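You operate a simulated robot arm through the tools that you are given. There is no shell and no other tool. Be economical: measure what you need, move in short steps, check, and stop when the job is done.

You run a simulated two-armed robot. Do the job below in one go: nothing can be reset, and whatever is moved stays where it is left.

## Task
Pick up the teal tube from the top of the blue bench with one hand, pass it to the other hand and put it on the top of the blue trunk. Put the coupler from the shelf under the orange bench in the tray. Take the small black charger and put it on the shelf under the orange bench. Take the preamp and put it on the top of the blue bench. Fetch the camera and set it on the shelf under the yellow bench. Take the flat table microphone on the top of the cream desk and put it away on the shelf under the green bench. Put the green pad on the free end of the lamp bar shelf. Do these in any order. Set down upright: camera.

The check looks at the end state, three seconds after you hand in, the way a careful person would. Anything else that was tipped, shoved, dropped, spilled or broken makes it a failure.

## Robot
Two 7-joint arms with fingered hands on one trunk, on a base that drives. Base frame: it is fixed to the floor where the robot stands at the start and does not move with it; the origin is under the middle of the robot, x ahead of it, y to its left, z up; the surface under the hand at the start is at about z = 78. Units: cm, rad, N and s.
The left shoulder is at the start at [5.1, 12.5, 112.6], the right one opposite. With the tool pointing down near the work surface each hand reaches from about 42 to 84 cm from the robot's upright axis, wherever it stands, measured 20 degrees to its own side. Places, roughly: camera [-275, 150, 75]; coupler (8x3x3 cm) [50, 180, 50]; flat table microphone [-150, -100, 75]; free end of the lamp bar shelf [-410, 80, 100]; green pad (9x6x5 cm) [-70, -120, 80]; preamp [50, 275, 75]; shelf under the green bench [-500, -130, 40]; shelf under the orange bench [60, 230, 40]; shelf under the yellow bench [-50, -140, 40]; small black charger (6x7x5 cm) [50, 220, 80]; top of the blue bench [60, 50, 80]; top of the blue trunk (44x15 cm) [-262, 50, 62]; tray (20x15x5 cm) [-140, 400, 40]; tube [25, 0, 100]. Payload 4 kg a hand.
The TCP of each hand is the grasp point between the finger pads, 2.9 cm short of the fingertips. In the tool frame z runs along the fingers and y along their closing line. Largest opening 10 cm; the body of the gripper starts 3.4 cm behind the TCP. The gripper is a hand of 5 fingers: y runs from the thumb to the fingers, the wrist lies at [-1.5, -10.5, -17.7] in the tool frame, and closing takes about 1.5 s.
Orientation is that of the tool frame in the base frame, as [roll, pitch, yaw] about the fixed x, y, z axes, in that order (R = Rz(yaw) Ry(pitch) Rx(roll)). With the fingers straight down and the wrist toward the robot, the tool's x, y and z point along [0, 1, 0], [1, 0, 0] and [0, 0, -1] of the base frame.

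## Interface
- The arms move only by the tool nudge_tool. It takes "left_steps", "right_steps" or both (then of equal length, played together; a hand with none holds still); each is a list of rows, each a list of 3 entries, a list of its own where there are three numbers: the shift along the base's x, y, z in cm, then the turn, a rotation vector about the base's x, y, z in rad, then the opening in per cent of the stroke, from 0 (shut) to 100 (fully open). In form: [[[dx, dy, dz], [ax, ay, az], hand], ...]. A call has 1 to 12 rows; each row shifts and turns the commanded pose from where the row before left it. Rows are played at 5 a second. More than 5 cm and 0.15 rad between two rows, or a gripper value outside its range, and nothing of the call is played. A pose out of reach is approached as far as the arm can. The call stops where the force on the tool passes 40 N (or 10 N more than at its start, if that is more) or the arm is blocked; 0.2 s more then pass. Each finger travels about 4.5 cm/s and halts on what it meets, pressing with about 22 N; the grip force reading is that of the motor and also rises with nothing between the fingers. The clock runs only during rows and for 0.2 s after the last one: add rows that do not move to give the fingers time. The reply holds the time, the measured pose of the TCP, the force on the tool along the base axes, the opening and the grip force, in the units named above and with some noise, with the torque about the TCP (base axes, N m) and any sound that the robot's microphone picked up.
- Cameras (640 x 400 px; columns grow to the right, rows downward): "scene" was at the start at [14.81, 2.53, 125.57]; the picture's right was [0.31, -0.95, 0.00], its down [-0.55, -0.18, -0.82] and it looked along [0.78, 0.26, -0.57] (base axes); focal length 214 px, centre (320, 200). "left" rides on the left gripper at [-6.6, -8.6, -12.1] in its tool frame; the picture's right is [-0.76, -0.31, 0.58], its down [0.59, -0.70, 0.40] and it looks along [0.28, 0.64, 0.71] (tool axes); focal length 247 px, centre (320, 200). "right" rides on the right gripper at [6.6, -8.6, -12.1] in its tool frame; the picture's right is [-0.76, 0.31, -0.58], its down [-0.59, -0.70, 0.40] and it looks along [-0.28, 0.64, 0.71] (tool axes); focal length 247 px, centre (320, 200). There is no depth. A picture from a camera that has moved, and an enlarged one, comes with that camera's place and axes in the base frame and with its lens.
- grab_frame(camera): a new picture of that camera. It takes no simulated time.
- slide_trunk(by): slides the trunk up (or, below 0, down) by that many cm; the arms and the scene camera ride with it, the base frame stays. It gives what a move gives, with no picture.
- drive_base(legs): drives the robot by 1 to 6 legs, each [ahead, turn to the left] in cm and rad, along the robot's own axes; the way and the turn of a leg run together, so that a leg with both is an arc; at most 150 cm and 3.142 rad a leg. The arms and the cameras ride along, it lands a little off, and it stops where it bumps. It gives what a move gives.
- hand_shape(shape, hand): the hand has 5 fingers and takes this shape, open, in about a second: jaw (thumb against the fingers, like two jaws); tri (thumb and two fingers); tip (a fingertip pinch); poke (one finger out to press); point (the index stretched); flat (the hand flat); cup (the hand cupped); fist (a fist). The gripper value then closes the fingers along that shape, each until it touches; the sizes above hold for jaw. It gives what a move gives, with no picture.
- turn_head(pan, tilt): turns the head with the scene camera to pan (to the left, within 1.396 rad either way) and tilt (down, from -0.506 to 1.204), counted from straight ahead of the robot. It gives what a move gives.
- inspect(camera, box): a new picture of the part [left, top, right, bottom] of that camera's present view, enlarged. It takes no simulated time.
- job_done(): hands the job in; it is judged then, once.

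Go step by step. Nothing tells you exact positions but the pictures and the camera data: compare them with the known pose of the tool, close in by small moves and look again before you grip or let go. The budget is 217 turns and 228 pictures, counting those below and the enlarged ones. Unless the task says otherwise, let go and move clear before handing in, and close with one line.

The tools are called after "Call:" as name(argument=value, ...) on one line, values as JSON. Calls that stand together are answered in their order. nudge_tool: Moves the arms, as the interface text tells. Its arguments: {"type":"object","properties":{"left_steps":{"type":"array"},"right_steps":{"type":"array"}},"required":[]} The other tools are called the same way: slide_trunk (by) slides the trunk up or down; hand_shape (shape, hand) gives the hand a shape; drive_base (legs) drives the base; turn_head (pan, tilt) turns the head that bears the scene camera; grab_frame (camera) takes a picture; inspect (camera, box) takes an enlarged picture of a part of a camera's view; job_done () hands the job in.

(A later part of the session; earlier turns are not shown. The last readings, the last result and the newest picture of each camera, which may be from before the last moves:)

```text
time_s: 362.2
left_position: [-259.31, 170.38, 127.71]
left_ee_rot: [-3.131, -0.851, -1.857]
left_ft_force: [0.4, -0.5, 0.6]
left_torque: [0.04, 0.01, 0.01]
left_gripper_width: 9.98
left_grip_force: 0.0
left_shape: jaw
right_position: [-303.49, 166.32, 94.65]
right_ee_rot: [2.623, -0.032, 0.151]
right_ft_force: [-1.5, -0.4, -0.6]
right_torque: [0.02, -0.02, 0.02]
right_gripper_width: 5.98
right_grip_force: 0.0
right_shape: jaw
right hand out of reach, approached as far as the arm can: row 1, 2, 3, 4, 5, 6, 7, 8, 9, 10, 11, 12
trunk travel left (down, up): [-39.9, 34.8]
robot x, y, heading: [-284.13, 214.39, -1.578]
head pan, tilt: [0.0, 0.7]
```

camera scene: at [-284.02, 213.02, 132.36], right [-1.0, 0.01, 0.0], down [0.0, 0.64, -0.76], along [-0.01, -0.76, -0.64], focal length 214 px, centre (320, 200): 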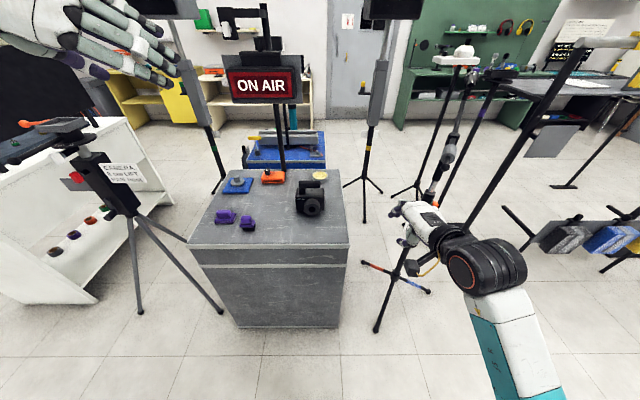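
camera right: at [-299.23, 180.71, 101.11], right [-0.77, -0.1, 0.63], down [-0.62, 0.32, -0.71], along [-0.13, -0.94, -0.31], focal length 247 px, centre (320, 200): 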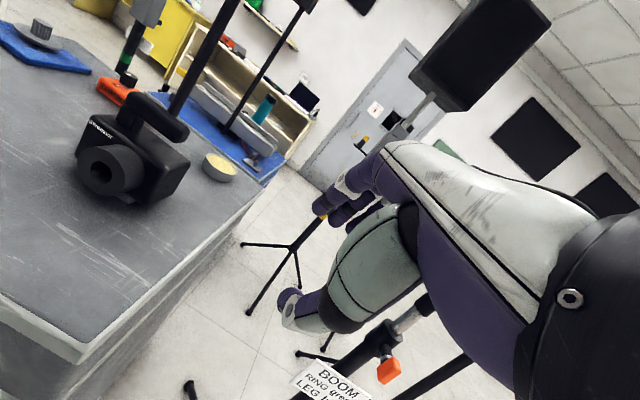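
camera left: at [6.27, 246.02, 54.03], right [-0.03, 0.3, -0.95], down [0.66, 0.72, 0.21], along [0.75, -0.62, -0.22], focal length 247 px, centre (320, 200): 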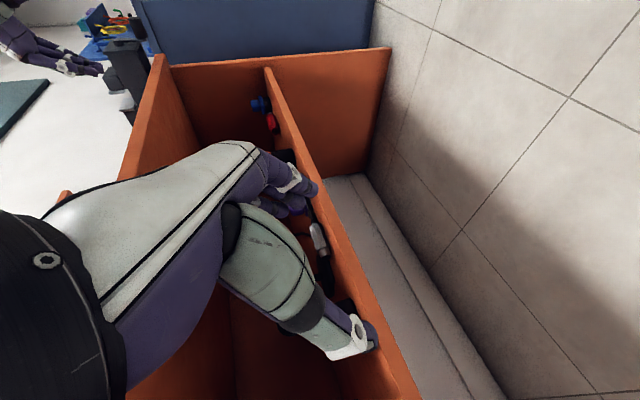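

Call:
nudge_tool(right_steps=[[[-1, 0, 0], [0, 0, 0.06], 60], [[-1, 0, 0], [0, 0, 0.06], 60], [[-1, -0.5, 0], [0, 0, 0.06], 60], [[0, -1.5, 0], [0, 0, 0.06], 60], [[0, -1.5, 0], [0, 0, 0.06], 60], [[0, -1.5, 0], [0, 0, 0], 60], [[0, -1.5, 0], [0, 0, 0], 60], [[0, -1.5, 0], [0, 0, 0], 60]])

```text
time_s: 364.0
left_position: [-259.52, 170.37, 127.63]
left_ee_rot: [-3.131, -0.853, -1.858]
left_ft_force: [0.1, -0.1, 0.1]
left_torque: [-0.02, -0.01, 0.02]
left_gripper_width: 10.02
left_grip_force: 0.0
left_shape: jaw
right_position: [-306.35, 158.46, 94.55]
right_ee_rot: [2.623, -0.034, 0.412]
right_ft_force: [-0.5, 0.0, 0.7]
right_torque: [-0.01, 0.0, -0.03]
right_gripper_width: 5.96
right_grip_force: 0.1
right_shape: jaw
trunk travel left (down, up): [-39.9, 34.8]
robot x, y, heading: [-284.08, 214.27, -1.577]
head pan, tilt: [0.0, 0.7]
```

It moves again when yawed outward, so the handle should lie more to the right of the robot. I'll re-station the base about 21 cm further east, hands raised.

Call:
slide_trunk(by=12)

Call:
drive_base(legs=[[-40, 0], [0, 0.5], [44, 0], [0, -0.5]])

Call:
grab_frame(camera="scene")

```text
time_s: 365.5
left_position: [-259.54, 170.27, 139.65]
left_ee_rot: [-3.132, -0.85, -1.858]
left_ft_force: [-0.1, 0.1, -0.3]
left_torque: [0.0, -0.02, -0.02]
left_gripper_width: 10.01
left_grip_force: 0.1
left_shape: jaw
right_position: [-306.39, 158.31, 106.5]
right_ee_rot: [2.623, -0.034, 0.413]
right_ft_force: [-0.3, -0.3, 0.1]
right_torque: [0.04, 0.01, 0.02]
right_gripper_width: 5.99
right_grip_force: 0.1
right_shape: jaw
trunk travel left (down, up): [-51.9, 22.8]
robot x, y, heading: [-284.04, 214.17, -1.582]
head pan, tilt: [0.0, 0.7]
```

```text
time_s: 373.1
left_position: [-237.75, 170.82, 139.63]
left_ee_rot: [-3.128, -0.85, -1.852]
left_ft_force: [-0.9, 0.2, -0.5]
left_torque: [0.0, -0.04, 0.0]
left_gripper_width: 10.02
left_grip_force: 0.0
left_shape: jaw
right_position: [-284.65, 158.51, 106.6]
right_ee_rot: [2.622, -0.036, 0.42]
right_ft_force: [-0.9, 0.7, 0.2]
right_torque: [0.02, -0.02, 0.02]
right_gripper_width: 5.99
right_grip_force: 0.0
right_shape: jaw
trunk travel left (down, up): [-51.9, 22.8]
robot x, y, heading: [-262.66, 214.9, -1.572]
head pan, tilt: [0.0, 0.7]
```

```text
101 pictures are left
camera scene: at [-262.58, 202.9, 144.47], right [-1.0, 0.0, 0.0], down [0.0, 0.64, -0.76], along [0.0, -0.76, -0.64], focal length 214 px, centre (320, 200)
```

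scene: 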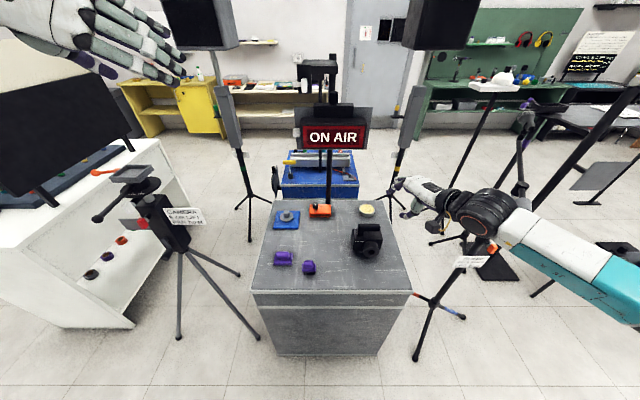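

Call:
nudge_tool(right_steps=[[[0, -1.5, -1], [0, 0, 0], 60], [[0, -1.5, -1], [0, 0, -0.05], 60], [[0, -1.5, -1], [0, 0, -0.05], 60], [[0, -1.5, -1], [0, 0, -0.05], 60], [[0.6, -1.5, -1], [0, 0, -0.05], 60], [[0.6, -1, -1], [0, 0, -0.05], 60], [[0.6, -1, -1], [0, 0, -0.05], 60], [[0.6, -0.5, -1], [0, 0, -0.05], 60], [[0.6, 0, -1], [0, 0, -0.05], 60], [[0.6, 0, -1], [0, 0, -0.02], 60]])

Call:
grab_frame(camera="right")

Call:
inspect(camera="scene", box=[300, 150, 460, 270])

```text
time_s: 375.3
left_position: [-237.77, 170.79, 139.57]
left_ee_rot: [-3.127, -0.852, -1.852]
left_ft_force: [-0.9, 0.8, 0.1]
left_torque: [0.03, 0.01, -0.02]
left_gripper_width: 10.01
left_grip_force: 0.1
left_shape: jaw
right_position: [-282.82, 148.83, 99.53]
right_ee_rot: [2.623, -0.034, 0.121]
right_ft_force: [0.0, 0.7, -0.1]
right_torque: [0.0, -0.02, 0.03]
right_gripper_width: 5.99
right_grip_force: 0.0
right_shape: jaw
right hand out of reach, approached as far as the arm can: row 8, 9, 10
trunk travel left (down, up): [-51.9, 22.8]
robot x, y, heading: [-262.94, 214.95, -1.573]
head pan, tilt: [0.0, 0.7]
```

```text
100 pictures are left
camera right: at [-278.19, 162.99, 105.92], right [-0.78, -0.07, 0.63], down [-0.61, 0.34, -0.71], along [-0.16, -0.94, -0.31], focal length 247 px, centre (320, 200)
```

right: 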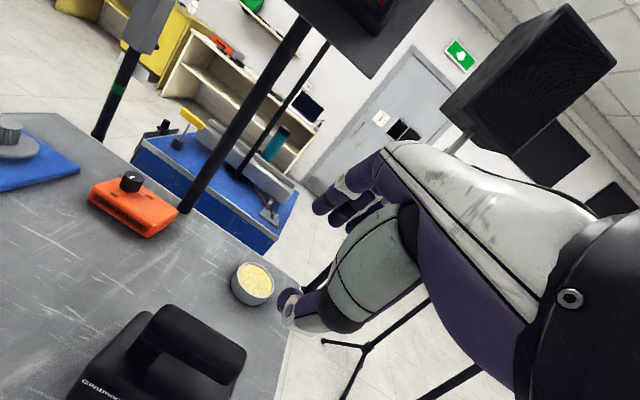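

```text
3.33 times, centred on (380, 210) of scene
camera zoom: at [-262.62, 202.91, 144.47], right [-1.0, 0.0, 0.0], down [0.0, 0.64, -0.76], along [0.0, -0.76, -0.64], focal length 715 px, centre (120, 167)
```

zoom: 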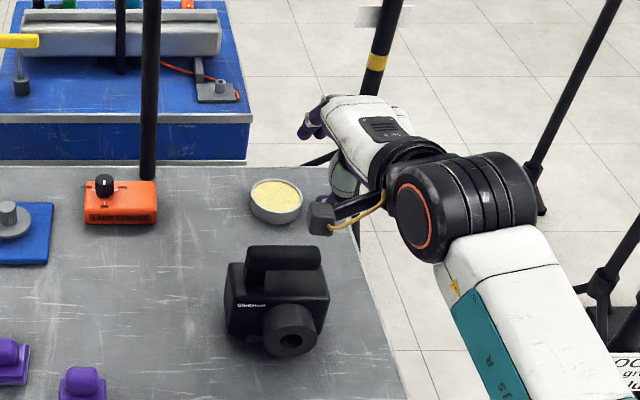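

The handle lies at about [-280.9, 148.2, 85.3]. I'll take a position back along the finger line and look before sliding the fingers over the bar.

Call:
nudge_tool(right_steps=[[[0, 0.7, -1.3], [0, 0, 0], 60], [[0, 0.7, -1.3], [0, 0, 0], 60], [[0.3, 0.7, -1.3], [0, 0, 0], 60], [[0.5, 0.7, -1.3], [0, 0, 0], 60], [[0.7, 0.7, -1.3], [0, 0, 0], 60], [[0, 0, 0], [0, 0, 0], 60]])

Call:
grab_frame(camera="right")

Call:
inspect(camera="scene", box=[320, 160, 420, 260])

```text
time_s: 376.7
left_position: [-237.67, 170.78, 139.74]
left_ee_rot: [-3.132, -0.851, -1.851]
left_ft_force: [0.4, 0.4, -0.9]
left_torque: [0.03, -0.03, -0.02]
left_gripper_width: 9.99
left_grip_force: 0.1
left_shape: jaw
right_position: [-283.21, 151.6, 94.29]
right_ee_rot: [2.625, -0.037, 0.126]
right_ft_force: [-0.4, -0.7, -0.7]
right_torque: [-0.06, -0.01, 0.01]
right_gripper_width: 5.99
right_grip_force: 0.0
right_shape: jaw
right hand out of reach, approached as far as the arm can: row 3, 4, 5
trunk travel left (down, up): [-51.9, 22.8]
robot x, y, heading: [-262.47, 214.73, -1.573]
head pan, tilt: [0.0, 0.7]
```

```text
98 pictures are left
camera right: at [-278.63, 165.79, 100.78], right [-0.78, -0.08, 0.62], down [-0.61, 0.34, -0.72], along [-0.15, -0.94, -0.31], focal length 247 px, centre (320, 200)
```

right: 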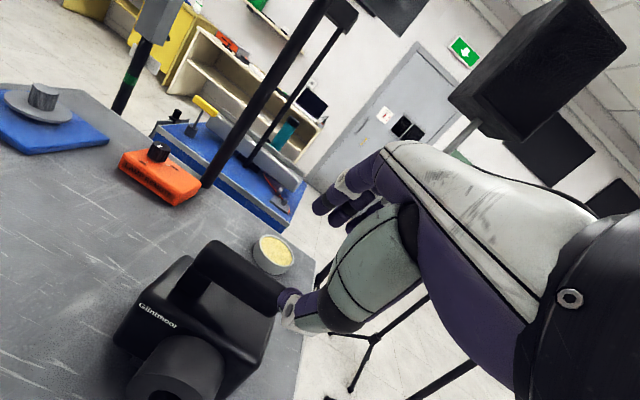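

```text
4.00 times, centred on (370, 210) of scene
camera zoom: at [-262.53, 202.9, 144.47], right [-1.0, 0.0, 0.0], down [0.0, 0.64, -0.76], along [0.0, -0.76, -0.64], focal length 858 px, centre (120, 160)
```

zoom: 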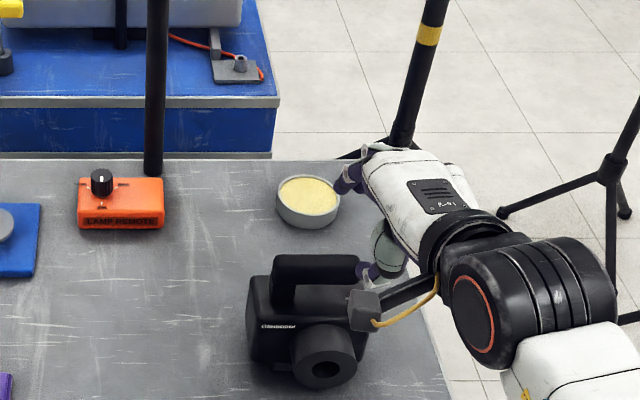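

Call:
drive_base(legs=[[0, 0.04]])

Call:
nudge_tool(right_steps=[[[0, -0.3, -0.9], [0, 0, 0], 60], [[0, -0.3, -0.9], [0, 0, 0], 60], [[0, -0.3, -0.9], [0, 0, 0], 60], [[0, 0, 0], [0, 0, 0], 60]])

Call:
grab_frame(camera="right")

Call:
inspect(camera="scene", box=[320, 160, 420, 260])

```text
time_s: 377.5
left_position: [-235.84, 171.98, 139.59]
left_ee_rot: [-3.133, -0.852, -1.809]
left_ft_force: [1.2, 0.3, -0.1]
left_torque: [-0.01, 0.0, 0.01]
left_gripper_width: 10.0
left_grip_force: 0.0
left_shape: jaw
right_position: [-280.57, 150.77, 94.41]
right_ee_rot: [2.624, -0.037, 0.168]
right_ft_force: [-0.6, -0.1, -0.3]
right_torque: [-0.04, 0.02, -0.04]
right_gripper_width: 5.95
right_grip_force: 0.1
right_shape: jaw
trunk travel left (down, up): [-51.9, 22.8]
robot x, y, heading: [-262.69, 214.94, -1.524]
head pan, tilt: [0.0, 0.7]
```

```text
time_s: 378.5
left_position: [-235.91, 171.91, 139.67]
left_ee_rot: [-3.131, -0.851, -1.811]
left_ft_force: [-0.2, 0.4, -0.2]
left_torque: [0.02, 0.01, 0.02]
left_gripper_width: 9.99
left_grip_force: 0.0
left_shape: jaw
right_position: [-280.58, 149.92, 91.64]
right_ee_rot: [2.624, -0.038, 0.168]
right_ft_force: [-0.6, 0.3, -0.6]
right_torque: [-0.04, -0.02, 0.03]
right_gripper_width: 5.98
right_grip_force: 0.0
right_shape: jaw
trunk travel left (down, up): [-51.9, 22.8]
robot x, y, heading: [-262.89, 215.18, -1.535]
head pan, tilt: [0.0, 0.7]
```

```text
96 pictures are left
camera right: at [-276.64, 164.26, 98.1], right [-0.77, -0.11, 0.62], down [-0.62, 0.31, -0.72], along [-0.12, -0.94, -0.31], focal length 247 px, centre (320, 200)
```

right: 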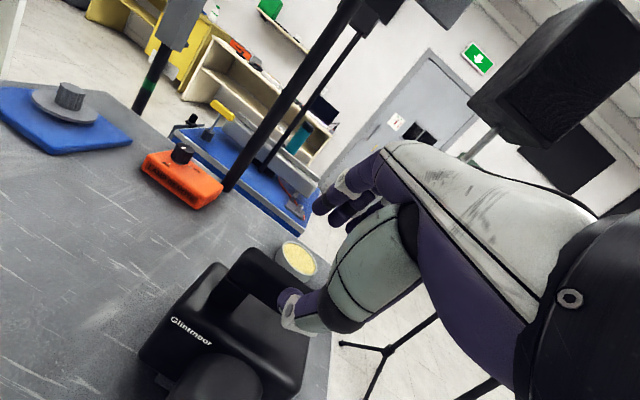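

```text
4.00 times, centred on (370, 210) of scene
camera zoom: at [-262.06, 202.93, 144.47], right [-1.0, -0.04, 0.0], down [-0.03, 0.64, -0.76], along [0.03, -0.76, -0.64], focal length 858 px, centre (120, 160)
```

zoom: 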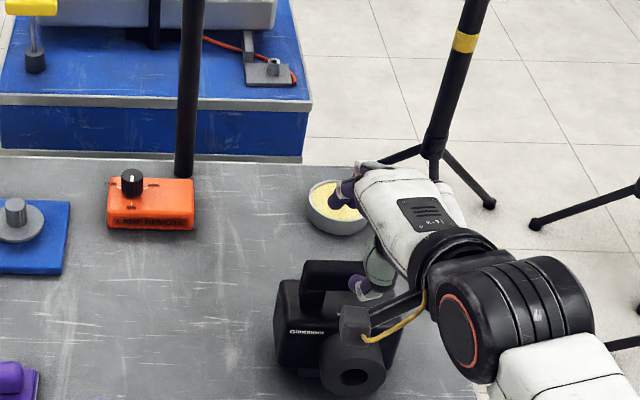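

The hand needs to shift about 1.6 cm back (north) so the thumb passes in front of the bar. Then I'll slide in along the finger line part-way and check.

Call:
nudge_tool(right_steps=[[[-0.2, 1.0, 0], [0, 0, 0], 60], [[0, 0.6, -0.6], [0, 0, 0], 60], [[0, -0.5, -0.9], [0, 0, 0], 60], [[0, -0.5, -0.9], [0, 0, 0], 60], [[0, -0.5, -0.9], [0, 0, 0], 60], [[0, 0, 0], [0, 0, 0], 60]])

Call:
grab_frame(camera="right")

Call:
inspect(camera="scene", box=[340, 180, 420, 260])

```text
time_s: 379.9
left_position: [-235.84, 171.96, 139.69]
left_ee_rot: [-3.131, -0.852, -1.812]
left_ft_force: [0.3, 0.2, 0.5]
left_torque: [-0.03, -0.04, -0.02]
left_gripper_width: 10.0
left_grip_force: 0.0
left_shape: jaw
right_position: [-280.89, 150.12, 88.3]
right_ee_rot: [2.625, -0.038, 0.167]
right_ft_force: [0.2, -0.7, 1.0]
right_torque: [0.01, -0.01, 0.02]
right_gripper_width: 5.98
right_grip_force: 0.0
right_shape: jaw
trunk travel left (down, up): [-51.9, 22.8]
robot x, y, heading: [-262.48, 214.55, -1.528]
head pan, tilt: [0.0, 0.7]
```

```text
94 pictures are left
camera right: at [-276.81, 164.44, 94.75], right [-0.77, -0.11, 0.62], down [-0.62, 0.31, -0.72], along [-0.12, -0.94, -0.31], focal length 247 px, centre (320, 200)
```

right: 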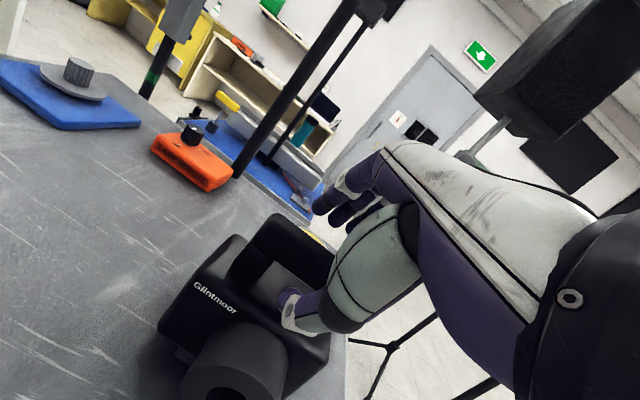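

```text
5.00 times, centred on (380, 220) of scene
camera zoom: at [-262.06, 202.93, 144.47], right [-1.0, -0.04, 0.0], down [-0.03, 0.64, -0.76], along [0.03, -0.76, -0.64], focal length 1072 px, centre (20, 100)
```

zoom: 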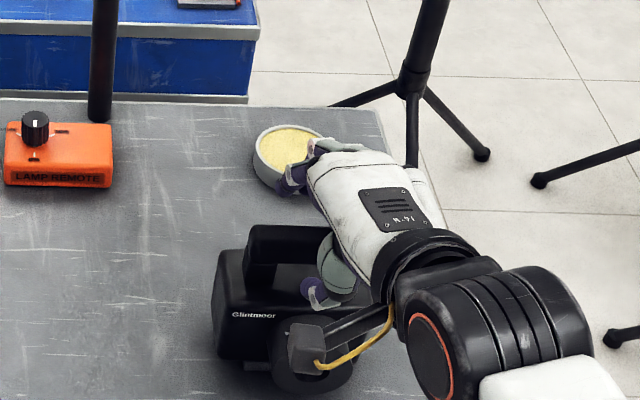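

The bar is now between the thumb and the fingers. I'll go another 3 cm in and then close.

Call:
nudge_tool(right_steps=[[[0, -0.5, -0.85], [0, 0, 0], 60], [[0, -0.5, -0.85], [0, 0, 0], 60], [[0, -0.4, -0.7], [0, 0, 0], 60], [[0, 0, 0], [0, 0, 0], 60]])

Call:
grab_frame(camera="right")

```text
time_s: 380.9
left_position: [-235.89, 172.01, 139.67]
left_ee_rot: [-3.131, -0.853, -1.811]
left_ft_force: [-0.1, -0.1, -0.3]
left_torque: [-0.01, -0.02, -0.01]
left_gripper_width: 9.99
left_grip_force: 0.1
left_shape: jaw
right_position: [-280.83, 148.63, 86.11]
right_ee_rot: [2.619, -0.04, 0.169]
right_ft_force: [-1.8, 2.4, 14.2]
right_torque: [0.24, -0.02, 0.0]
right_gripper_width: 5.99
right_grip_force: 0.0
right_shape: jaw
trunk travel left (down, up): [-51.9, 22.8]
robot x, y, heading: [-262.39, 214.83, -1.533]
head pan, tilt: [0.0, 0.7]
```

```text
92 pictures are left
camera right: at [-276.83, 163.14, 92.54], right [-0.77, -0.11, 0.62], down [-0.62, 0.31, -0.72], along [-0.12, -0.94, -0.31], focal length 247 px, centre (320, 200)
```

right: 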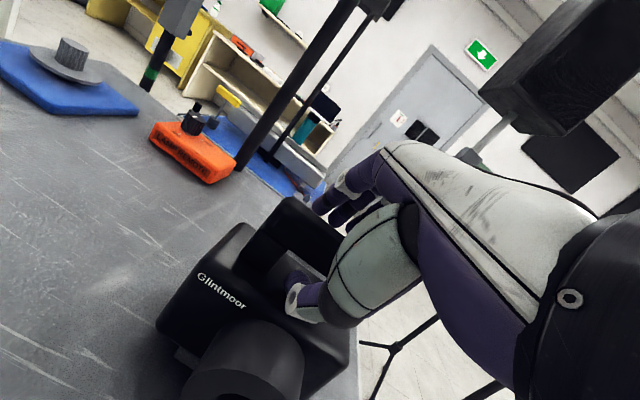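

The thumb touches the body top, so I'll ease back half a centimetre and close on the bar.

Call:
nudge_tool(right_steps=[[[0, 0.25, 0.6], [0, 0, 0], 60], [[0, 0, 0], [0, 0, 0], 40], [[0, 0, 0], [0, 0, 0], 20], [[0, 0, 0], [0, 0, 0], 0], [[0, 0, 0], [0, 0, 0], 0], [[0, 0, 0], [0, 0, 0], 0], [[0, 0, 0], [0, 0, 0], 0]])

Call:
grab_frame(camera="right")

```text
time_s: 382.5
left_position: [-235.91, 171.94, 139.7]
left_ee_rot: [-3.13, -0.853, -1.815]
left_ft_force: [-0.5, 0.4, -0.3]
left_torque: [-0.01, 0.03, -0.02]
left_gripper_width: 9.98
left_grip_force: 0.0
left_shape: jaw
right_position: [-280.88, 148.98, 86.5]
right_ee_rot: [2.625, -0.039, 0.166]
right_ft_force: [-0.1, -0.8, -3.7]
right_torque: [-0.02, -0.03, -0.01]
right_gripper_width: 2.09
right_grip_force: 21.8
right_shape: jaw
trunk travel left (down, up): [-51.9, 22.8]
robot x, y, heading: [-262.91, 214.96, -1.532]
head pan, tilt: [0.0, 0.7]
```

```text
91 pictures are left
camera right: at [-276.87, 163.32, 92.89], right [-0.77, -0.11, 0.62], down [-0.62, 0.32, -0.72], along [-0.12, -0.94, -0.31], focal length 247 px, centre (320, 200)
```

right: 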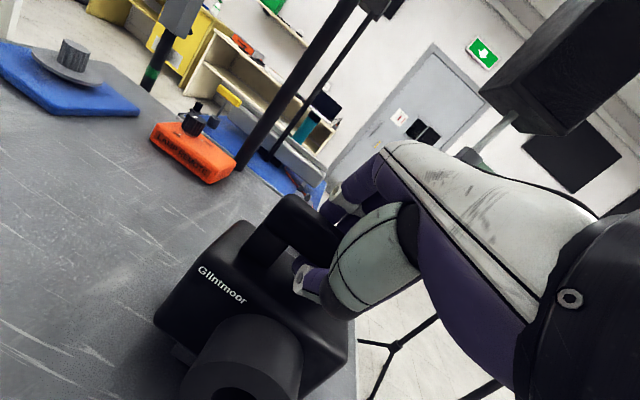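

Gripped, width 2.1. I'll lift gently and check that the camera stays level.

Call:
nudge_tool(right_steps=[[[0, 0, 0.6], [0, 0, 0], 0], [[0, 0, 0.8], [0, 0, 0], 0], [[0, 0, 1], [0, 0, 0], 0], [[0, 0, 1], [0, 0, 0], 0], [[0, 0, 1], [0, 0, 0], 0], [[0, 0, 1], [0, 0, 0], 0], [[0, 0, 0], [0, 0, 0], 0]])

Call:
inspect(camera="scene", box=[320, 160, 440, 260])

Call:
grab_frame(camera="right")

```text
time_s: 384.1
left_position: [-235.89, 171.77, 139.56]
left_ee_rot: [-3.132, -0.852, -1.812]
left_ft_force: [-0.8, -0.8, 0.5]
left_torque: [-0.01, 0.0, 0.02]
left_gripper_width: 9.99
left_grip_force: 0.0
left_shape: jaw
right_position: [-280.87, 148.95, 91.83]
right_ee_rot: [2.624, -0.039, 0.168]
right_ft_force: [0.0, -0.1, -3.7]
right_torque: [-0.02, 0.02, 0.03]
right_gripper_width: 2.08
right_grip_force: 22.2
right_shape: jaw
trunk travel left (down, up): [-51.9, 22.8]
robot x, y, heading: [-262.74, 214.71, -1.528]
head pan, tilt: [0.0, 0.7]
```

```text
4.00 times, centred on (380, 210) of scene
camera zoom: at [-262.07, 202.87, 144.46], right [-1.0, -0.04, 0.0], down [-0.03, 0.64, -0.76], along [0.03, -0.76, -0.64], focal length 858 px, centre (80, 160)
```

zoom: 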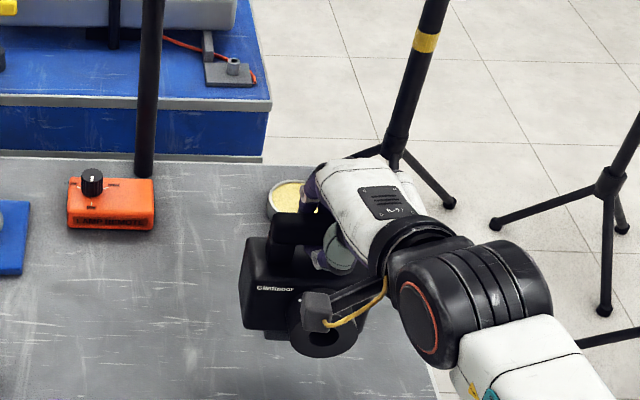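

```text
89 pictures are left
camera right: at [-276.85, 163.23, 98.35], right [-0.77, -0.11, 0.62], down [-0.62, 0.32, -0.72], along [-0.12, -0.94, -0.31], focal length 247 px, centre (320, 200)
```

right: 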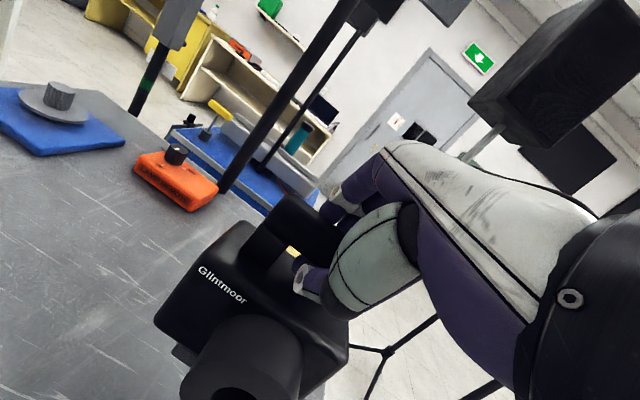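

The camera is held level at its handle. I'll raise, back off, turn east and drive back to the orange bench for the preamp.

Call:
slide_trunk(by=20)

Call:
drive_base(legs=[[-8, 0], [0, 1.53], [150, 0], [58, 0]])

Call:
turn_head(pan=0, tilt=0.6)

Call:
grab_frame(camera="scene")

```text
time_s: 386.3
left_position: [-235.95, 171.89, 159.7]
left_ee_rot: [-3.133, -0.849, -1.809]
left_ft_force: [0.8, -0.3, 0.8]
left_torque: [0.01, 0.0, 0.0]
left_gripper_width: 10.0
left_grip_force: 0.0
left_shape: jaw
right_position: [-280.78, 148.81, 111.87]
right_ee_rot: [2.624, -0.039, 0.168]
right_ft_force: [0.5, 0.6, -4.4]
right_torque: [-0.03, 0.0, 0.01]
right_gripper_width: 2.08
right_grip_force: 22.1
right_shape: jaw
trunk travel left (down, up): [-71.9, 2.8]
robot x, y, heading: [-262.98, 214.72, -1.531]
head pan, tilt: [0.0, 0.7]
```

```text
time_s: 401.1
left_position: [-14.18, 255.36, 159.7]
left_ee_rot: [-3.133, -0.852, -0.244]
left_ft_force: [0.5, -0.1, 0.4]
left_torque: [0.01, -0.02, 0.0]
left_gripper_width: 10.0
left_grip_force: 0.0
left_shape: jaw
right_position: [8.65, 210.45, 111.8]
right_ee_rot: [2.624, -0.039, 1.733]
right_ft_force: [0.2, -0.2, -3.6]
right_torque: [0.04, -0.03, -0.02]
right_gripper_width: 2.07
right_grip_force: 22.3
right_shape: jaw
trunk travel left (down, up): [-71.9, 2.8]
robot x, y, heading: [-56.99, 228.78, 0.037]
head pan, tilt: [0.0, 0.7]
```

```text
time_s: 401.7
left_position: [-14.2, 255.45, 159.57]
left_ee_rot: [-3.13, -0.852, -0.245]
left_ft_force: [0.1, 1.2, 0.0]
left_torque: [-0.03, 0.01, 0.01]
left_gripper_width: 10.01
left_grip_force: 0.1
left_shape: jaw
right_position: [8.62, 210.34, 111.86]
right_ee_rot: [2.626, -0.036, 1.732]
right_ft_force: [0.7, 0.1, -3.2]
right_torque: [0.01, -0.04, 0.0]
right_gripper_width: 2.05
right_grip_force: 22.1
right_shape: jaw
trunk travel left (down, up): [-71.9, 2.8]
robot x, y, heading: [-57.78, 228.59, 0.042]
head pan, tilt: [0.0, 0.6]
```

```text
88 pictures are left
camera scene: at [-45.68, 228.94, 165.36], right [0.04, -1.0, 0.0], down [-0.57, -0.02, -0.82], along [0.82, 0.03, -0.57], focal length 214 px, centre (320, 200)
```

scene: 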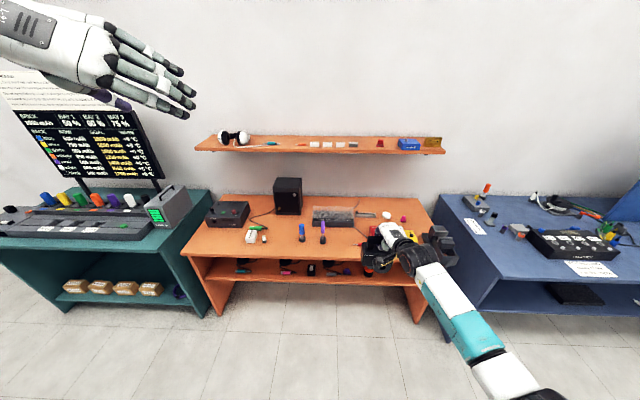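

I'll retract the camera hand, bring the left hand to its forward-tilted working pose, then drive to face the preamp.

Call:
nudge_tool(left_steps=[[[1.2, -1, -2], [0, 0, 0.025], 100], [[1.2, -1, -2], [0, 0, 0.025], 100], [[1.2, -1, -2], [0, 0, 0.025], 100], [[1.2, -1, -2], [0, 0, 0.025], 100], [[1.2, -1, -2], [0, 0, 0.025], 100], [[1.2, -1, -2], [0, 0, 0.025], 100], [[1.2, -1, -2], [0, 0, 0.025], 100], [[1.2, -1, -2], [0, 0, 0.025], 100], [[1.2, -1, -2], [0, 0, 0.025], 100], [[1.2, -1, -2], [0, 0, 0.025], 100], [[1.2, -1, -2], [0, 0, 0.02], 100], [[1.2, -1, -2], [0, 0, 0.02], 100]], right_steps=[[[-1.5, -0.5, 1], [0, 0, 0], 0], [[-1.5, -0.5, 1], [0, 0, 0], 0], [[-1.5, -0.5, 1], [0, 0, 0], 0], [[-1.5, -0.5, 1], [0, 0, 0], 0], [[-1.5, -0.5, 1], [0, 0, 0], 0], [[-1.5, -0.5, 1], [0, 0, 0], 0], [[-1.5, -0.5, 1], [0, 0, 0], 0], [[-1.5, -0.5, 1], [0, 0, 0], 0], [[-1.5, -0.5, 1], [0, 0, 0], 0], [[-1.5, -0.5, 1], [0, 0, 0], 0], [[0, 0, 0], [0, 0, 0], 0], [[0, 0, 0], [0, 0, 0], 0]])

Call:
drive_base(legs=[[0, 0.78], [40, 0], [0, -0.82]])

Call:
slide_trunk(by=-35)

Call:
grab_frame(camera="scene")

Call:
grab_frame(camera="left")

```text
time_s: 404.3
left_position: [0.29, 243.27, 135.53]
left_ee_rot: [-3.128, -0.852, 0.045]
left_ft_force: [-0.1, -0.7, -0.3]
left_torque: [-0.01, 0.0, 0.0]
left_gripper_width: 10.01
left_grip_force: 0.0
left_shape: jaw
right_position: [-6.28, 205.38, 121.81]
right_ee_rot: [2.626, -0.04, 1.733]
right_ft_force: [0.1, -0.1, -4.6]
right_torque: [-0.03, 0.0, -0.02]
right_gripper_width: 2.05
right_grip_force: 21.7
right_shape: jaw
trunk travel left (down, up): [-71.9, 2.8]
robot x, y, heading: [-57.35, 228.83, 0.039]
head pan, tilt: [0.0, 0.6]
```

```text
time_s: 411.1
left_position: [27.25, 271.96, 135.56]
left_ee_rot: [-3.128, -0.853, 0.03]
left_ft_force: [0.2, -0.6, 0.5]
left_torque: [0.0, 0.0, 0.03]
left_gripper_width: 9.98
left_grip_force: 0.0
left_shape: jaw
right_position: [20.32, 234.11, 121.79]
right_ee_rot: [2.623, -0.04, 1.722]
right_ft_force: [0.5, 0.6, -4.7]
right_torque: [0.01, -0.06, 0.01]
right_gripper_width: 2.08
right_grip_force: 21.8
right_shape: jaw
trunk travel left (down, up): [-71.9, 2.8]
robot x, y, heading: [-30.65, 258.28, 0.023]
head pan, tilt: [0.0, 0.6]
```

```text
time_s: 414.5
left_position: [27.01, 271.81, 100.65]
left_ee_rot: [-3.132, -0.852, 0.032]
left_ft_force: [0.1, 0.7, -0.2]
left_torque: [-0.03, 0.01, -0.01]
left_gripper_width: 10.02
left_grip_force: 0.1
left_shape: jaw
right_position: [20.22, 234.13, 86.85]
right_ee_rot: [2.625, -0.039, 1.721]
right_ft_force: [0.3, -0.2, -3.4]
right_torque: [0.0, -0.01, 0.01]
right_gripper_width: 2.06
right_grip_force: 22.0
right_shape: jaw
trunk travel left (down, up): [-36.9, 37.8]
robot x, y, heading: [-30.68, 258.12, 0.026]
head pan, tilt: [0.0, 0.6]
```

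```text
87 pictures are left
camera scene: at [-16.22, 258.19, 130.16], right [0.02, -1.0, 0.0], down [-0.57, -0.01, -0.82], along [0.82, 0.02, -0.57], focal length 214 px, centre (320, 200)
```

scene: 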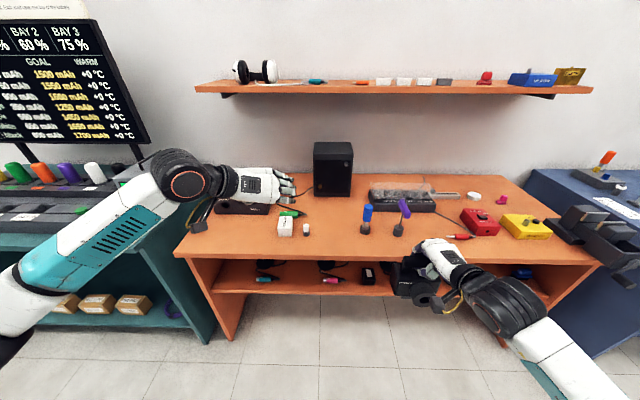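

```text
86 pictures are left
camera left: at [13.45, 279.96, 103.83], right [-0.08, 0.31, -0.95], down [0.66, 0.73, 0.19], along [0.75, -0.61, -0.26], focal length 247 px, centre (320, 200)
```

left: 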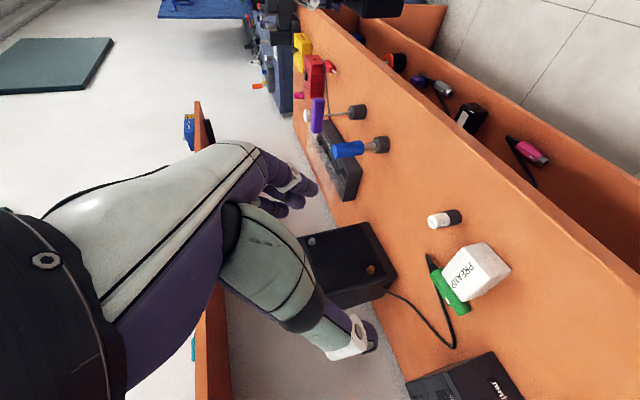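

Call:
inspect(camera="scene", box=[250, 190, 350, 260])

```text
5.71 times, centred on (300, 225) of scene
camera zoom: at [-16.22, 258.19, 130.16], right [0.02, -1.0, 0.0], down [-0.57, -0.01, -0.82], along [0.82, 0.02, -0.57], focal length 1226 px, centre (434, 57)
```

zoom: 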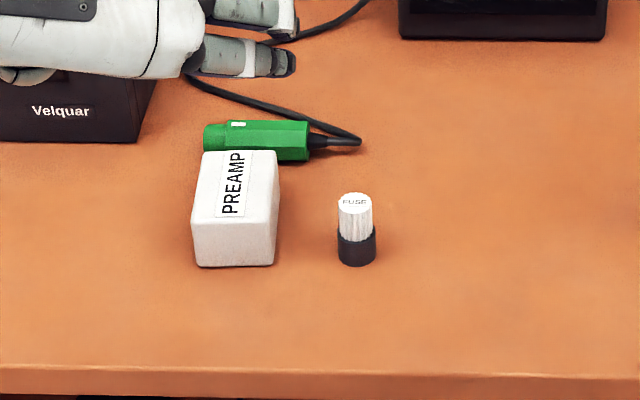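

The preamp spans x 41–47 and y 270–275. A small fuse bottle stands 4 cm to its right, so I'll use an 80% opening. I'll move above it and down.

Call:
nudge_tool(left_steps=[[[2, 0.1, -1.5], [0, 0, 0], 80], [[2, 0.1, -1.5], [0, 0, 0], 80], [[2, 0.1, -1.5], [0, 0, 0], 80], [[2, 0.1, -1.5], [0, 0, 0], 80], [[2, 0.1, -1.5], [0, 0, 0], 80], [[2, 0.1, -1.5], [0, 0, 0], 80], [[2, 0.1, -1.5], [0, 0, 0], 80], [[2, 0.2, -1.5], [0, 0, 0], 80], [[0.3, 0, -1.5], [0, 0, 0], 80], [[0, 0, -1.5], [0, 0, 0], 80], [[0, 0, -1.5], [0, 0, 0], 80]])

Call:
grab_frame(camera="left")

```text
time_s: 416.9
left_position: [43.33, 272.66, 84.12]
left_ee_rot: [-3.129, -0.85, 0.031]
left_ft_force: [-0.5, -0.5, -0.3]
left_torque: [0.0, 0.0, -0.02]
left_gripper_width: 8.03
left_grip_force: 0.0
left_shape: jaw
right_position: [20.19, 234.11, 86.74]
right_ee_rot: [2.625, -0.041, 1.721]
right_ft_force: [0.6, 0.6, -3.5]
right_torque: [0.04, -0.01, -0.02]
right_gripper_width: 2.06
right_grip_force: 22.5
right_shape: jaw
trunk travel left (down, up): [-36.9, 37.8]
robot x, y, heading: [-30.6, 258.11, 0.022]
head pan, tilt: [0.0, 0.6]
```

```text
84 pictures are left
camera left: at [29.7, 280.83, 87.24], right [-0.08, 0.31, -0.95], down [0.66, 0.73, 0.19], along [0.75, -0.61, -0.26], focal length 247 px, centre (320, 200)
```

left: 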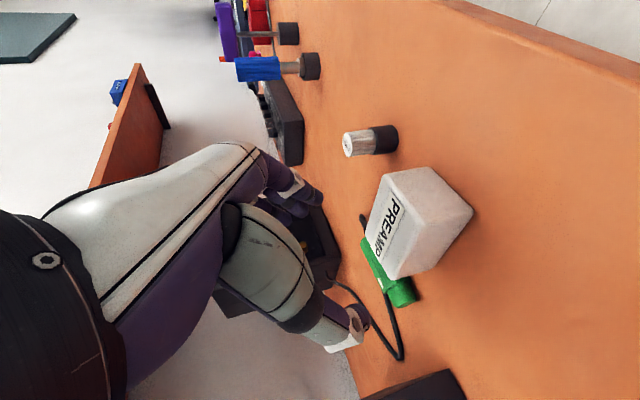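

Call:
nudge_tool(left_steps=[[[0, 0, -1.5], [0, 0, 0], 80], [[0, 0, -1.5], [0, 0, 0], 80], [[0.2, 0, -1.5], [0, 0, 0], 80], [[0.2, 0, -1.5], [0, 0, 0], 80], [[0, 0, -1.1], [0, 0, 0], 80], [[0, 0, 0], [0, 0, 0], 80]])

Call:
grab_frame(camera="left")

```text
time_s: 418.3
left_position: [43.62, 272.85, 77.17]
left_ee_rot: [-3.13, -0.851, 0.031]
left_ft_force: [-0.6, -0.3, 1.0]
left_torque: [0.01, 0.02, -0.03]
left_gripper_width: 8.03
left_grip_force: 0.0
left_shape: jaw
right_position: [20.07, 234.01, 86.69]
right_ee_rot: [2.625, -0.039, 1.719]
right_ft_force: [-0.9, -0.7, -3.9]
right_torque: [-0.01, -0.03, 0.0]
right_gripper_width: 2.08
right_grip_force: 22.0
right_shape: jaw
trunk travel left (down, up): [-36.9, 37.8]
robot x, y, heading: [-30.47, 258.16, 0.024]
head pan, tilt: [0.0, 0.6]
```

```text
83 pictures are left
camera left: at [30.05, 280.9, 80.19], right [-0.08, 0.31, -0.95], down [0.66, 0.73, 0.19], along [0.75, -0.61, -0.26], focal length 247 px, centre (320, 200)
```

left: 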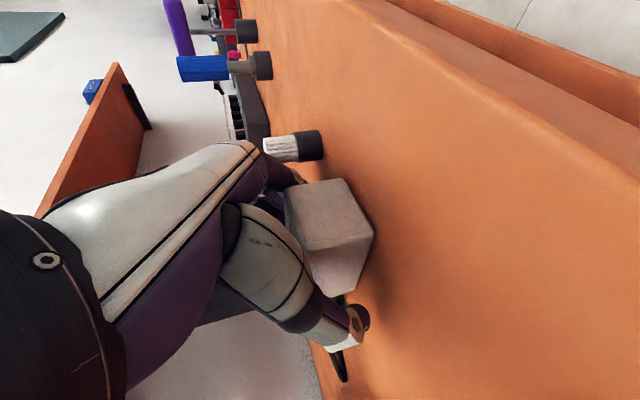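

Well placed. I'll close and lift.

Call:
nudge_tool(left_steps=[[[0, 0, 0], [0, 0, 0], 50], [[0, 0, 0], [0, 0, 0], 20], [[0, 0, 0], [0, 0, 0], 0], [[0, 0, 0], [0, 0, 0], 0], [[0, 0, 0], [0, 0, 0], 0], [[0, 0, 0], [0, 0, 0], 0], [[0, 0, 1], [0, 0, 0], 0], [[0, 0, 2], [0, 0, 0], 0], [[0, 0, 2], [0, 0, 0], 0], [[0, 0, 2], [0, 0, 0], 0], [[0, 0, 2], [0, 0, 0], 0], [[0, 0, 2], [0, 0, 0], 0]])

Call:
grab_frame(camera="left")

```text
time_s: 420.9
left_position: [44.0, 272.69, 87.99]
left_ee_rot: [-3.133, -0.849, 0.032]
left_ft_force: [-0.6, -0.1, -2.6]
left_torque: [0.01, -0.01, -0.02]
left_gripper_width: 4.46
left_grip_force: 21.4
left_shape: jaw
right_position: [20.25, 234.06, 86.78]
right_ee_rot: [2.623, -0.04, 1.722]
right_ft_force: [-0.9, 0.7, -3.9]
right_torque: [-0.01, -0.04, -0.02]
right_gripper_width: 2.06
right_grip_force: 21.9
right_shape: jaw
trunk travel left (down, up): [-36.9, 37.8]
robot x, y, heading: [-30.52, 258.04, 0.022]
head pan, tilt: [0.0, 0.6]
```

```text
82 pictures are left
camera left: at [30.26, 280.79, 91.17], right [-0.08, 0.31, -0.95], down [0.66, 0.73, 0.18], along [0.75, -0.61, -0.26], focal length 247 px, centre (320, 200)
```

left: 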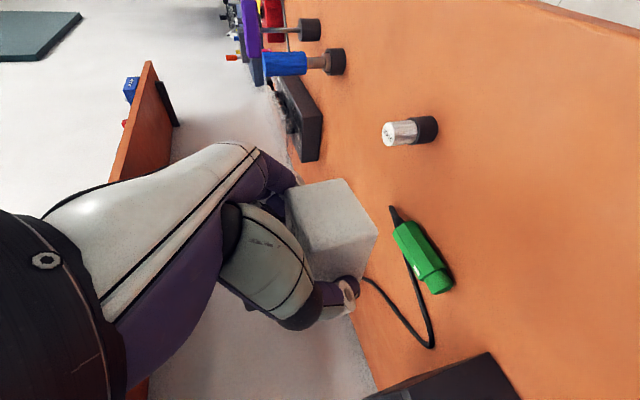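

Preamp is held. I'll raise the camera hand, back out and drive south to the blue bench.

Call:
nudge_tool(left_steps=[[[-1, 0, 1], [0, 0, 0], 0], [[-1, 0, 1], [0, 0, 0], 0], [[-1, 0, 1], [0, 0, 0], 0], [[-1, 0, 1], [0, 0, 0], 0], [[-1, 0, 1], [0, 0, 0], 0], [[-1, 0, 1], [0, 0, 0], 0], [[-1, 0, 1], [0, 0, 0], 0], [[-1, 0, 1], [0, 0, 0], 0], [[0, 0, 0], [0, 0, 0], 0], [[0, 0, 0], [0, 0, 0], 0]], right_steps=[[[0, -0.3, 2.5], [0, 0, 0], 0], [[0, -0.3, 2.5], [0, 0, 0], 0], [[0, -0.3, 2.5], [0, 0, 0], 0], [[0, -0.3, 2.5], [0, 0, 0], 0], [[0, -0.3, 2.5], [0, 0, 0], 0], [[0, -0.3, 2.5], [0, 0, 0], 0], [[0, -0.3, 2.5], [0, 0, 0], 0], [[0, -0.3, 2.5], [0, 0, 0], 0], [[0, -0.3, 2.5], [0, 0, 0], 0], [[0, -0.3, 2.5], [0, 0, 0], 0]])

Call:
slide_trunk(by=15)

Call:
drive_base(legs=[[-26, 0], [0, -1.6], [150, 0], [117, 0], [0, 1.57]])

Call:
grab_frame(camera="scene")

```text
time_s: 423.1
left_position: [35.71, 272.77, 96.11]
left_ee_rot: [-3.129, -0.85, 0.03]
left_ft_force: [0.4, 0.7, -2.1]
left_torque: [0.02, 0.01, -0.02]
left_gripper_width: 4.44
left_grip_force: 22.2
left_shape: jaw
right_position: [20.15, 230.95, 111.62]
right_ee_rot: [2.628, -0.04, 1.721]
right_ft_force: [0.0, 0.0, -3.7]
right_torque: [-0.01, -0.05, 0.03]
right_gripper_width: 2.06
right_grip_force: 22.2
right_shape: jaw
trunk travel left (down, up): [-36.9, 37.8]
robot x, y, heading: [-30.64, 257.66, 0.02]
head pan, tilt: [0.0, 0.6]
```

```text
time_s: 424.9
left_position: [35.82, 272.8, 110.99]
left_ee_rot: [-3.129, -0.849, 0.032]
left_ft_force: [0.2, -0.5, -3.1]
left_torque: [0.03, 0.02, 0.01]
left_gripper_width: 4.46
left_grip_force: 21.6
left_shape: jaw
right_position: [20.32, 231.05, 126.8]
right_ee_rot: [2.625, -0.039, 1.72]
right_ft_force: [0.5, 0.3, -4.2]
right_torque: [-0.01, -0.06, 0.0]
right_gripper_width: 2.04
right_grip_force: 21.7
right_shape: jaw
trunk travel left (down, up): [-51.9, 22.8]
robot x, y, heading: [-30.46, 257.9, 0.019]
head pan, tilt: [0.0, 0.6]
```

```text
time_s: 447.3
left_position: [7.76, 2.27, 111.11]
left_ee_rot: [-3.126, -0.85, -0.015]
left_ft_force: [0.9, -0.1, -2.9]
left_torque: [0.0, 0.0, 0.0]
left_gripper_width: 4.46
left_grip_force: 21.8
left_shape: jaw
right_position: [-9.64, -38.68, 126.79]
right_ee_rot: [2.625, -0.039, 1.68]
right_ft_force: [0.3, 0.8, -3.5]
right_torque: [0.04, -0.1, -0.01]
right_gripper_width: 1.99
right_grip_force: 22.8
right_shape: jaw
trunk travel left (down, up): [-51.9, 22.8]
robot x, y, heading: [-59.18, -9.54, -0.025]
head pan, tilt: [0.0, 0.6]
```

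```text
81 pictures are left
camera scene: at [-46.93, -10.02, 145.32], right [-0.02, -1.0, 0.0], down [-0.57, 0.01, -0.82], along [0.82, -0.02, -0.57], focal length 214 px, centre (320, 200)
```

scene: 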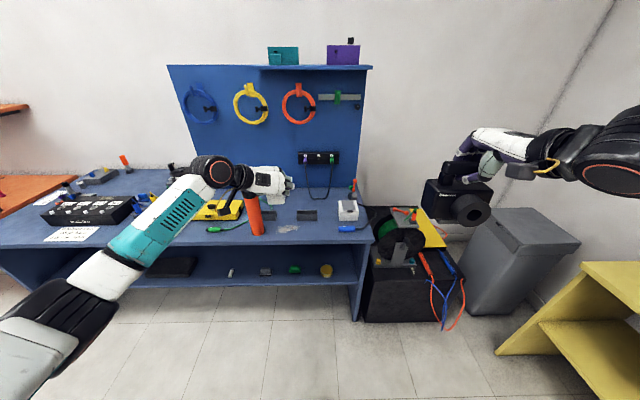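

The spot near the bench front at about [28, -11] looks free and keeps the left forearm away from the orange tube. I'll move in and hover above it.

Call:
drive_base(legs=[[27, 0.02]])

Call:
slide_trunk(by=-12)

Call:
nudge_tool(left_steps=[[[-0.8, -1.3, 0], [0, 0, 0], 0], [[-0.8, -1.3, 0], [0, 0, 0], 0], [[-0.8, -1.3, 0], [0, 0, 0], 0], [[-0.8, -1.3, 0], [0, 0, 0], 0], [[-0.8, -1.3, -1], [0, 0, 0], 0], [[-0.8, -1.3, -1.5], [0, 0, 0], 0], [[-0.8, -1.3, -1.5], [0, 0, 0], 0], [[-0.8, -1.3, -1.5], [0, 0, 0], 0], [[-0.5, -1, -1.5], [0, 0, 0], 0], [[0, 0, -1.5], [0, 0, 0], 0]])

Call:
grab_frame(camera="scene")

Call:
grab_frame(camera="left")

```text
time_s: 449.2
left_position: [34.52, 3.15, 110.97]
left_ee_rot: [-3.129, -0.849, 0.007]
left_ft_force: [0.0, 0.7, -2.9]
left_torque: [0.03, 0.01, 0.02]
left_gripper_width: 4.49
left_grip_force: 22.4
left_shape: jaw
right_position: [18.05, -38.01, 126.79]
right_ee_rot: [2.626, -0.04, 1.696]
right_ft_force: [0.8, 0.1, -3.5]
right_torque: [0.02, -0.01, -0.02]
right_gripper_width: 1.99
right_grip_force: 21.7
right_shape: jaw
trunk travel left (down, up): [-51.9, 22.8]
robot x, y, heading: [-32.19, -9.98, 0.001]
head pan, tilt: [0.0, 0.6]
```

```text
time_s: 450.7
left_position: [34.38, 3.13, 99.09]
left_ee_rot: [-3.129, -0.852, 0.006]
left_ft_force: [0.1, -0.2, -3.1]
left_torque: [-0.04, 0.08, 0.0]
left_gripper_width: 4.44
left_grip_force: 22.2
left_shape: jaw
right_position: [17.86, -38.13, 114.76]
right_ee_rot: [2.625, -0.04, 1.698]
right_ft_force: [-0.4, -0.6, -3.8]
right_torque: [0.01, -0.04, -0.02]
right_gripper_width: 1.99
right_grip_force: 21.7
right_shape: jaw
trunk travel left (down, up): [-39.9, 34.8]
robot x, y, heading: [-32.2, -10.09, -0.004]
head pan, tilt: [0.0, 0.6]
```

```text
time_s: 452.9
left_position: [27.53, -8.27, 90.58]
left_ee_rot: [-3.131, -0.851, 0.009]
left_ft_force: [0.5, 0.2, -2.8]
left_torque: [-0.02, -0.01, -0.02]
left_gripper_width: 4.46
left_grip_force: 22.2
left_shape: jaw
right_position: [17.93, -38.13, 114.7]
right_ee_rot: [2.627, -0.04, 1.696]
right_ft_force: [-0.6, 0.2, -3.3]
right_torque: [0.01, -0.02, -0.03]
right_gripper_width: 1.98
right_grip_force: 22.1
right_shape: jaw
trunk travel left (down, up): [-39.9, 34.8]
robot x, y, heading: [-32.33, -10.02, -0.004]
head pan, tilt: [0.0, 0.6]
```

```text
80 pictures are left
camera scene: at [-18.49, -10.14, 133.2], right [0.0, -1.0, 0.0], down [-0.57, 0.0, -0.82], along [0.82, 0.0, -0.57], focal length 214 px, centre (320, 200)
```

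scene: 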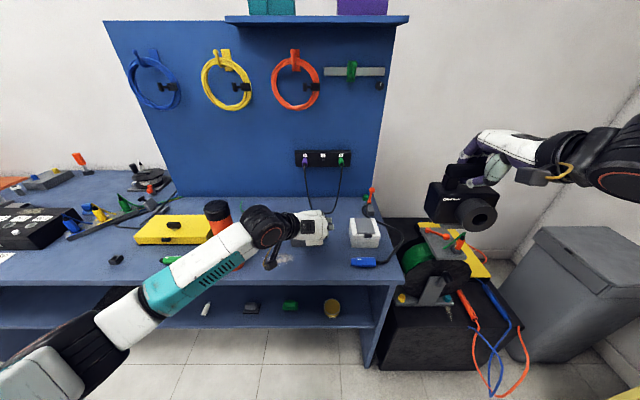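

```text
79 pictures are left
camera left: at [14.02, 0.19, 93.63], right [-0.07, 0.31, -0.95], down [0.68, 0.71, 0.19], along [0.73, -0.63, -0.26], focal length 247 px, centre (320, 200)
```

left: 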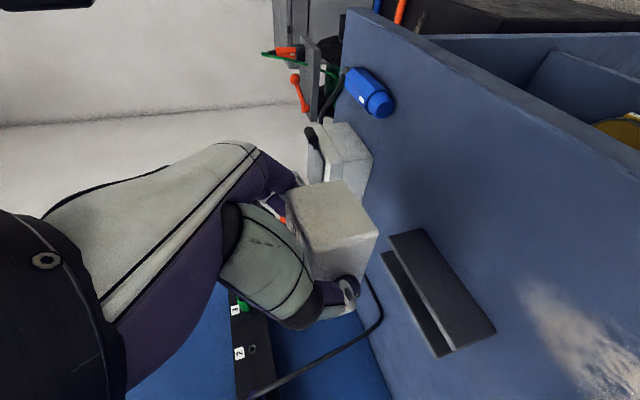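

A bracket is just ahead, so I'll shift to about [26.7, -13] and lower to just above the surface.

Call:
nudge_tool(left_steps=[[[-0.4, -1.5, 0], [0, 0, 0], 0], [[-0.4, -1.6, 0], [0, 0, 0], 0], [[0, -1.6, 0], [0, 0, 0], 0], [[0, 0, -1.5], [0, 0, 0], 0], [[0, 0, -1.5], [0, 0, 0], 0], [[0, 0, -1.5], [0, 0, 0], 0], [[0, 0, -1.5], [0, 0, 0], 0], [[0, 0, -1.2], [0, 0, 0], 0], [[0, 0, 0], [0, 0, 0], 0]])

Call:
grab_frame(camera="left")

Call:
nudge_tool(left_steps=[[[0, 0, -0.4], [0, 0, 0], 0], [[0, 0, -0.3], [0, 0, 0], 0], [[0, 0, 0], [0, 0, 0], 0]])

```text
time_s: 454.9
left_position: [26.64, -12.88, 83.16]
left_ee_rot: [-3.13, -0.851, 0.007]
left_ft_force: [-0.9, -0.3, -2.2]
left_torque: [0.0, 0.04, 0.02]
left_gripper_width: 4.45
left_grip_force: 22.2
left_shape: jaw
right_position: [17.85, -38.19, 114.67]
right_ee_rot: [2.626, -0.04, 1.696]
right_ft_force: [0.4, 0.2, -3.8]
right_torque: [-0.02, -0.01, 0.01]
right_gripper_width: 1.99
right_grip_force: 21.8
right_shape: jaw
trunk travel left (down, up): [-39.9, 34.8]
robot x, y, heading: [-31.83, -9.53, -0.006]
head pan, tilt: [0.0, 0.6]
```

```text
78 pictures are left
camera left: at [13.23, -4.54, 86.42], right [-0.07, 0.31, -0.95], down [0.68, 0.71, 0.19], along [0.73, -0.63, -0.26], focal length 247 px, centre (320, 200)
```

left: 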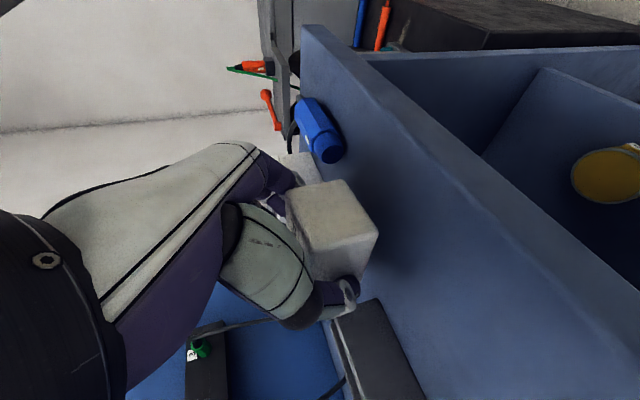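

```text
time_s: 455.7
left_position: [26.62, -12.97, 82.55]
left_ee_rot: [-3.13, -0.851, 0.008]
left_ft_force: [0.2, -0.5, -2.0]
left_torque: [0.01, 0.02, -0.02]
left_gripper_width: 4.47
left_grip_force: 22.3
left_shape: jaw
right_position: [17.88, -38.14, 114.68]
right_ee_rot: [2.627, -0.04, 1.697]
right_ft_force: [-0.2, 0.7, -4.4]
right_torque: [-0.01, -0.05, 0.0]
right_gripper_width: 1.97
right_grip_force: 22.8
right_shape: jaw
trunk travel left (down, up): [-39.9, 34.8]
robot x, y, heading: [-32.01, -9.61, 0.001]
head pan, tilt: [0.0, 0.6]
```

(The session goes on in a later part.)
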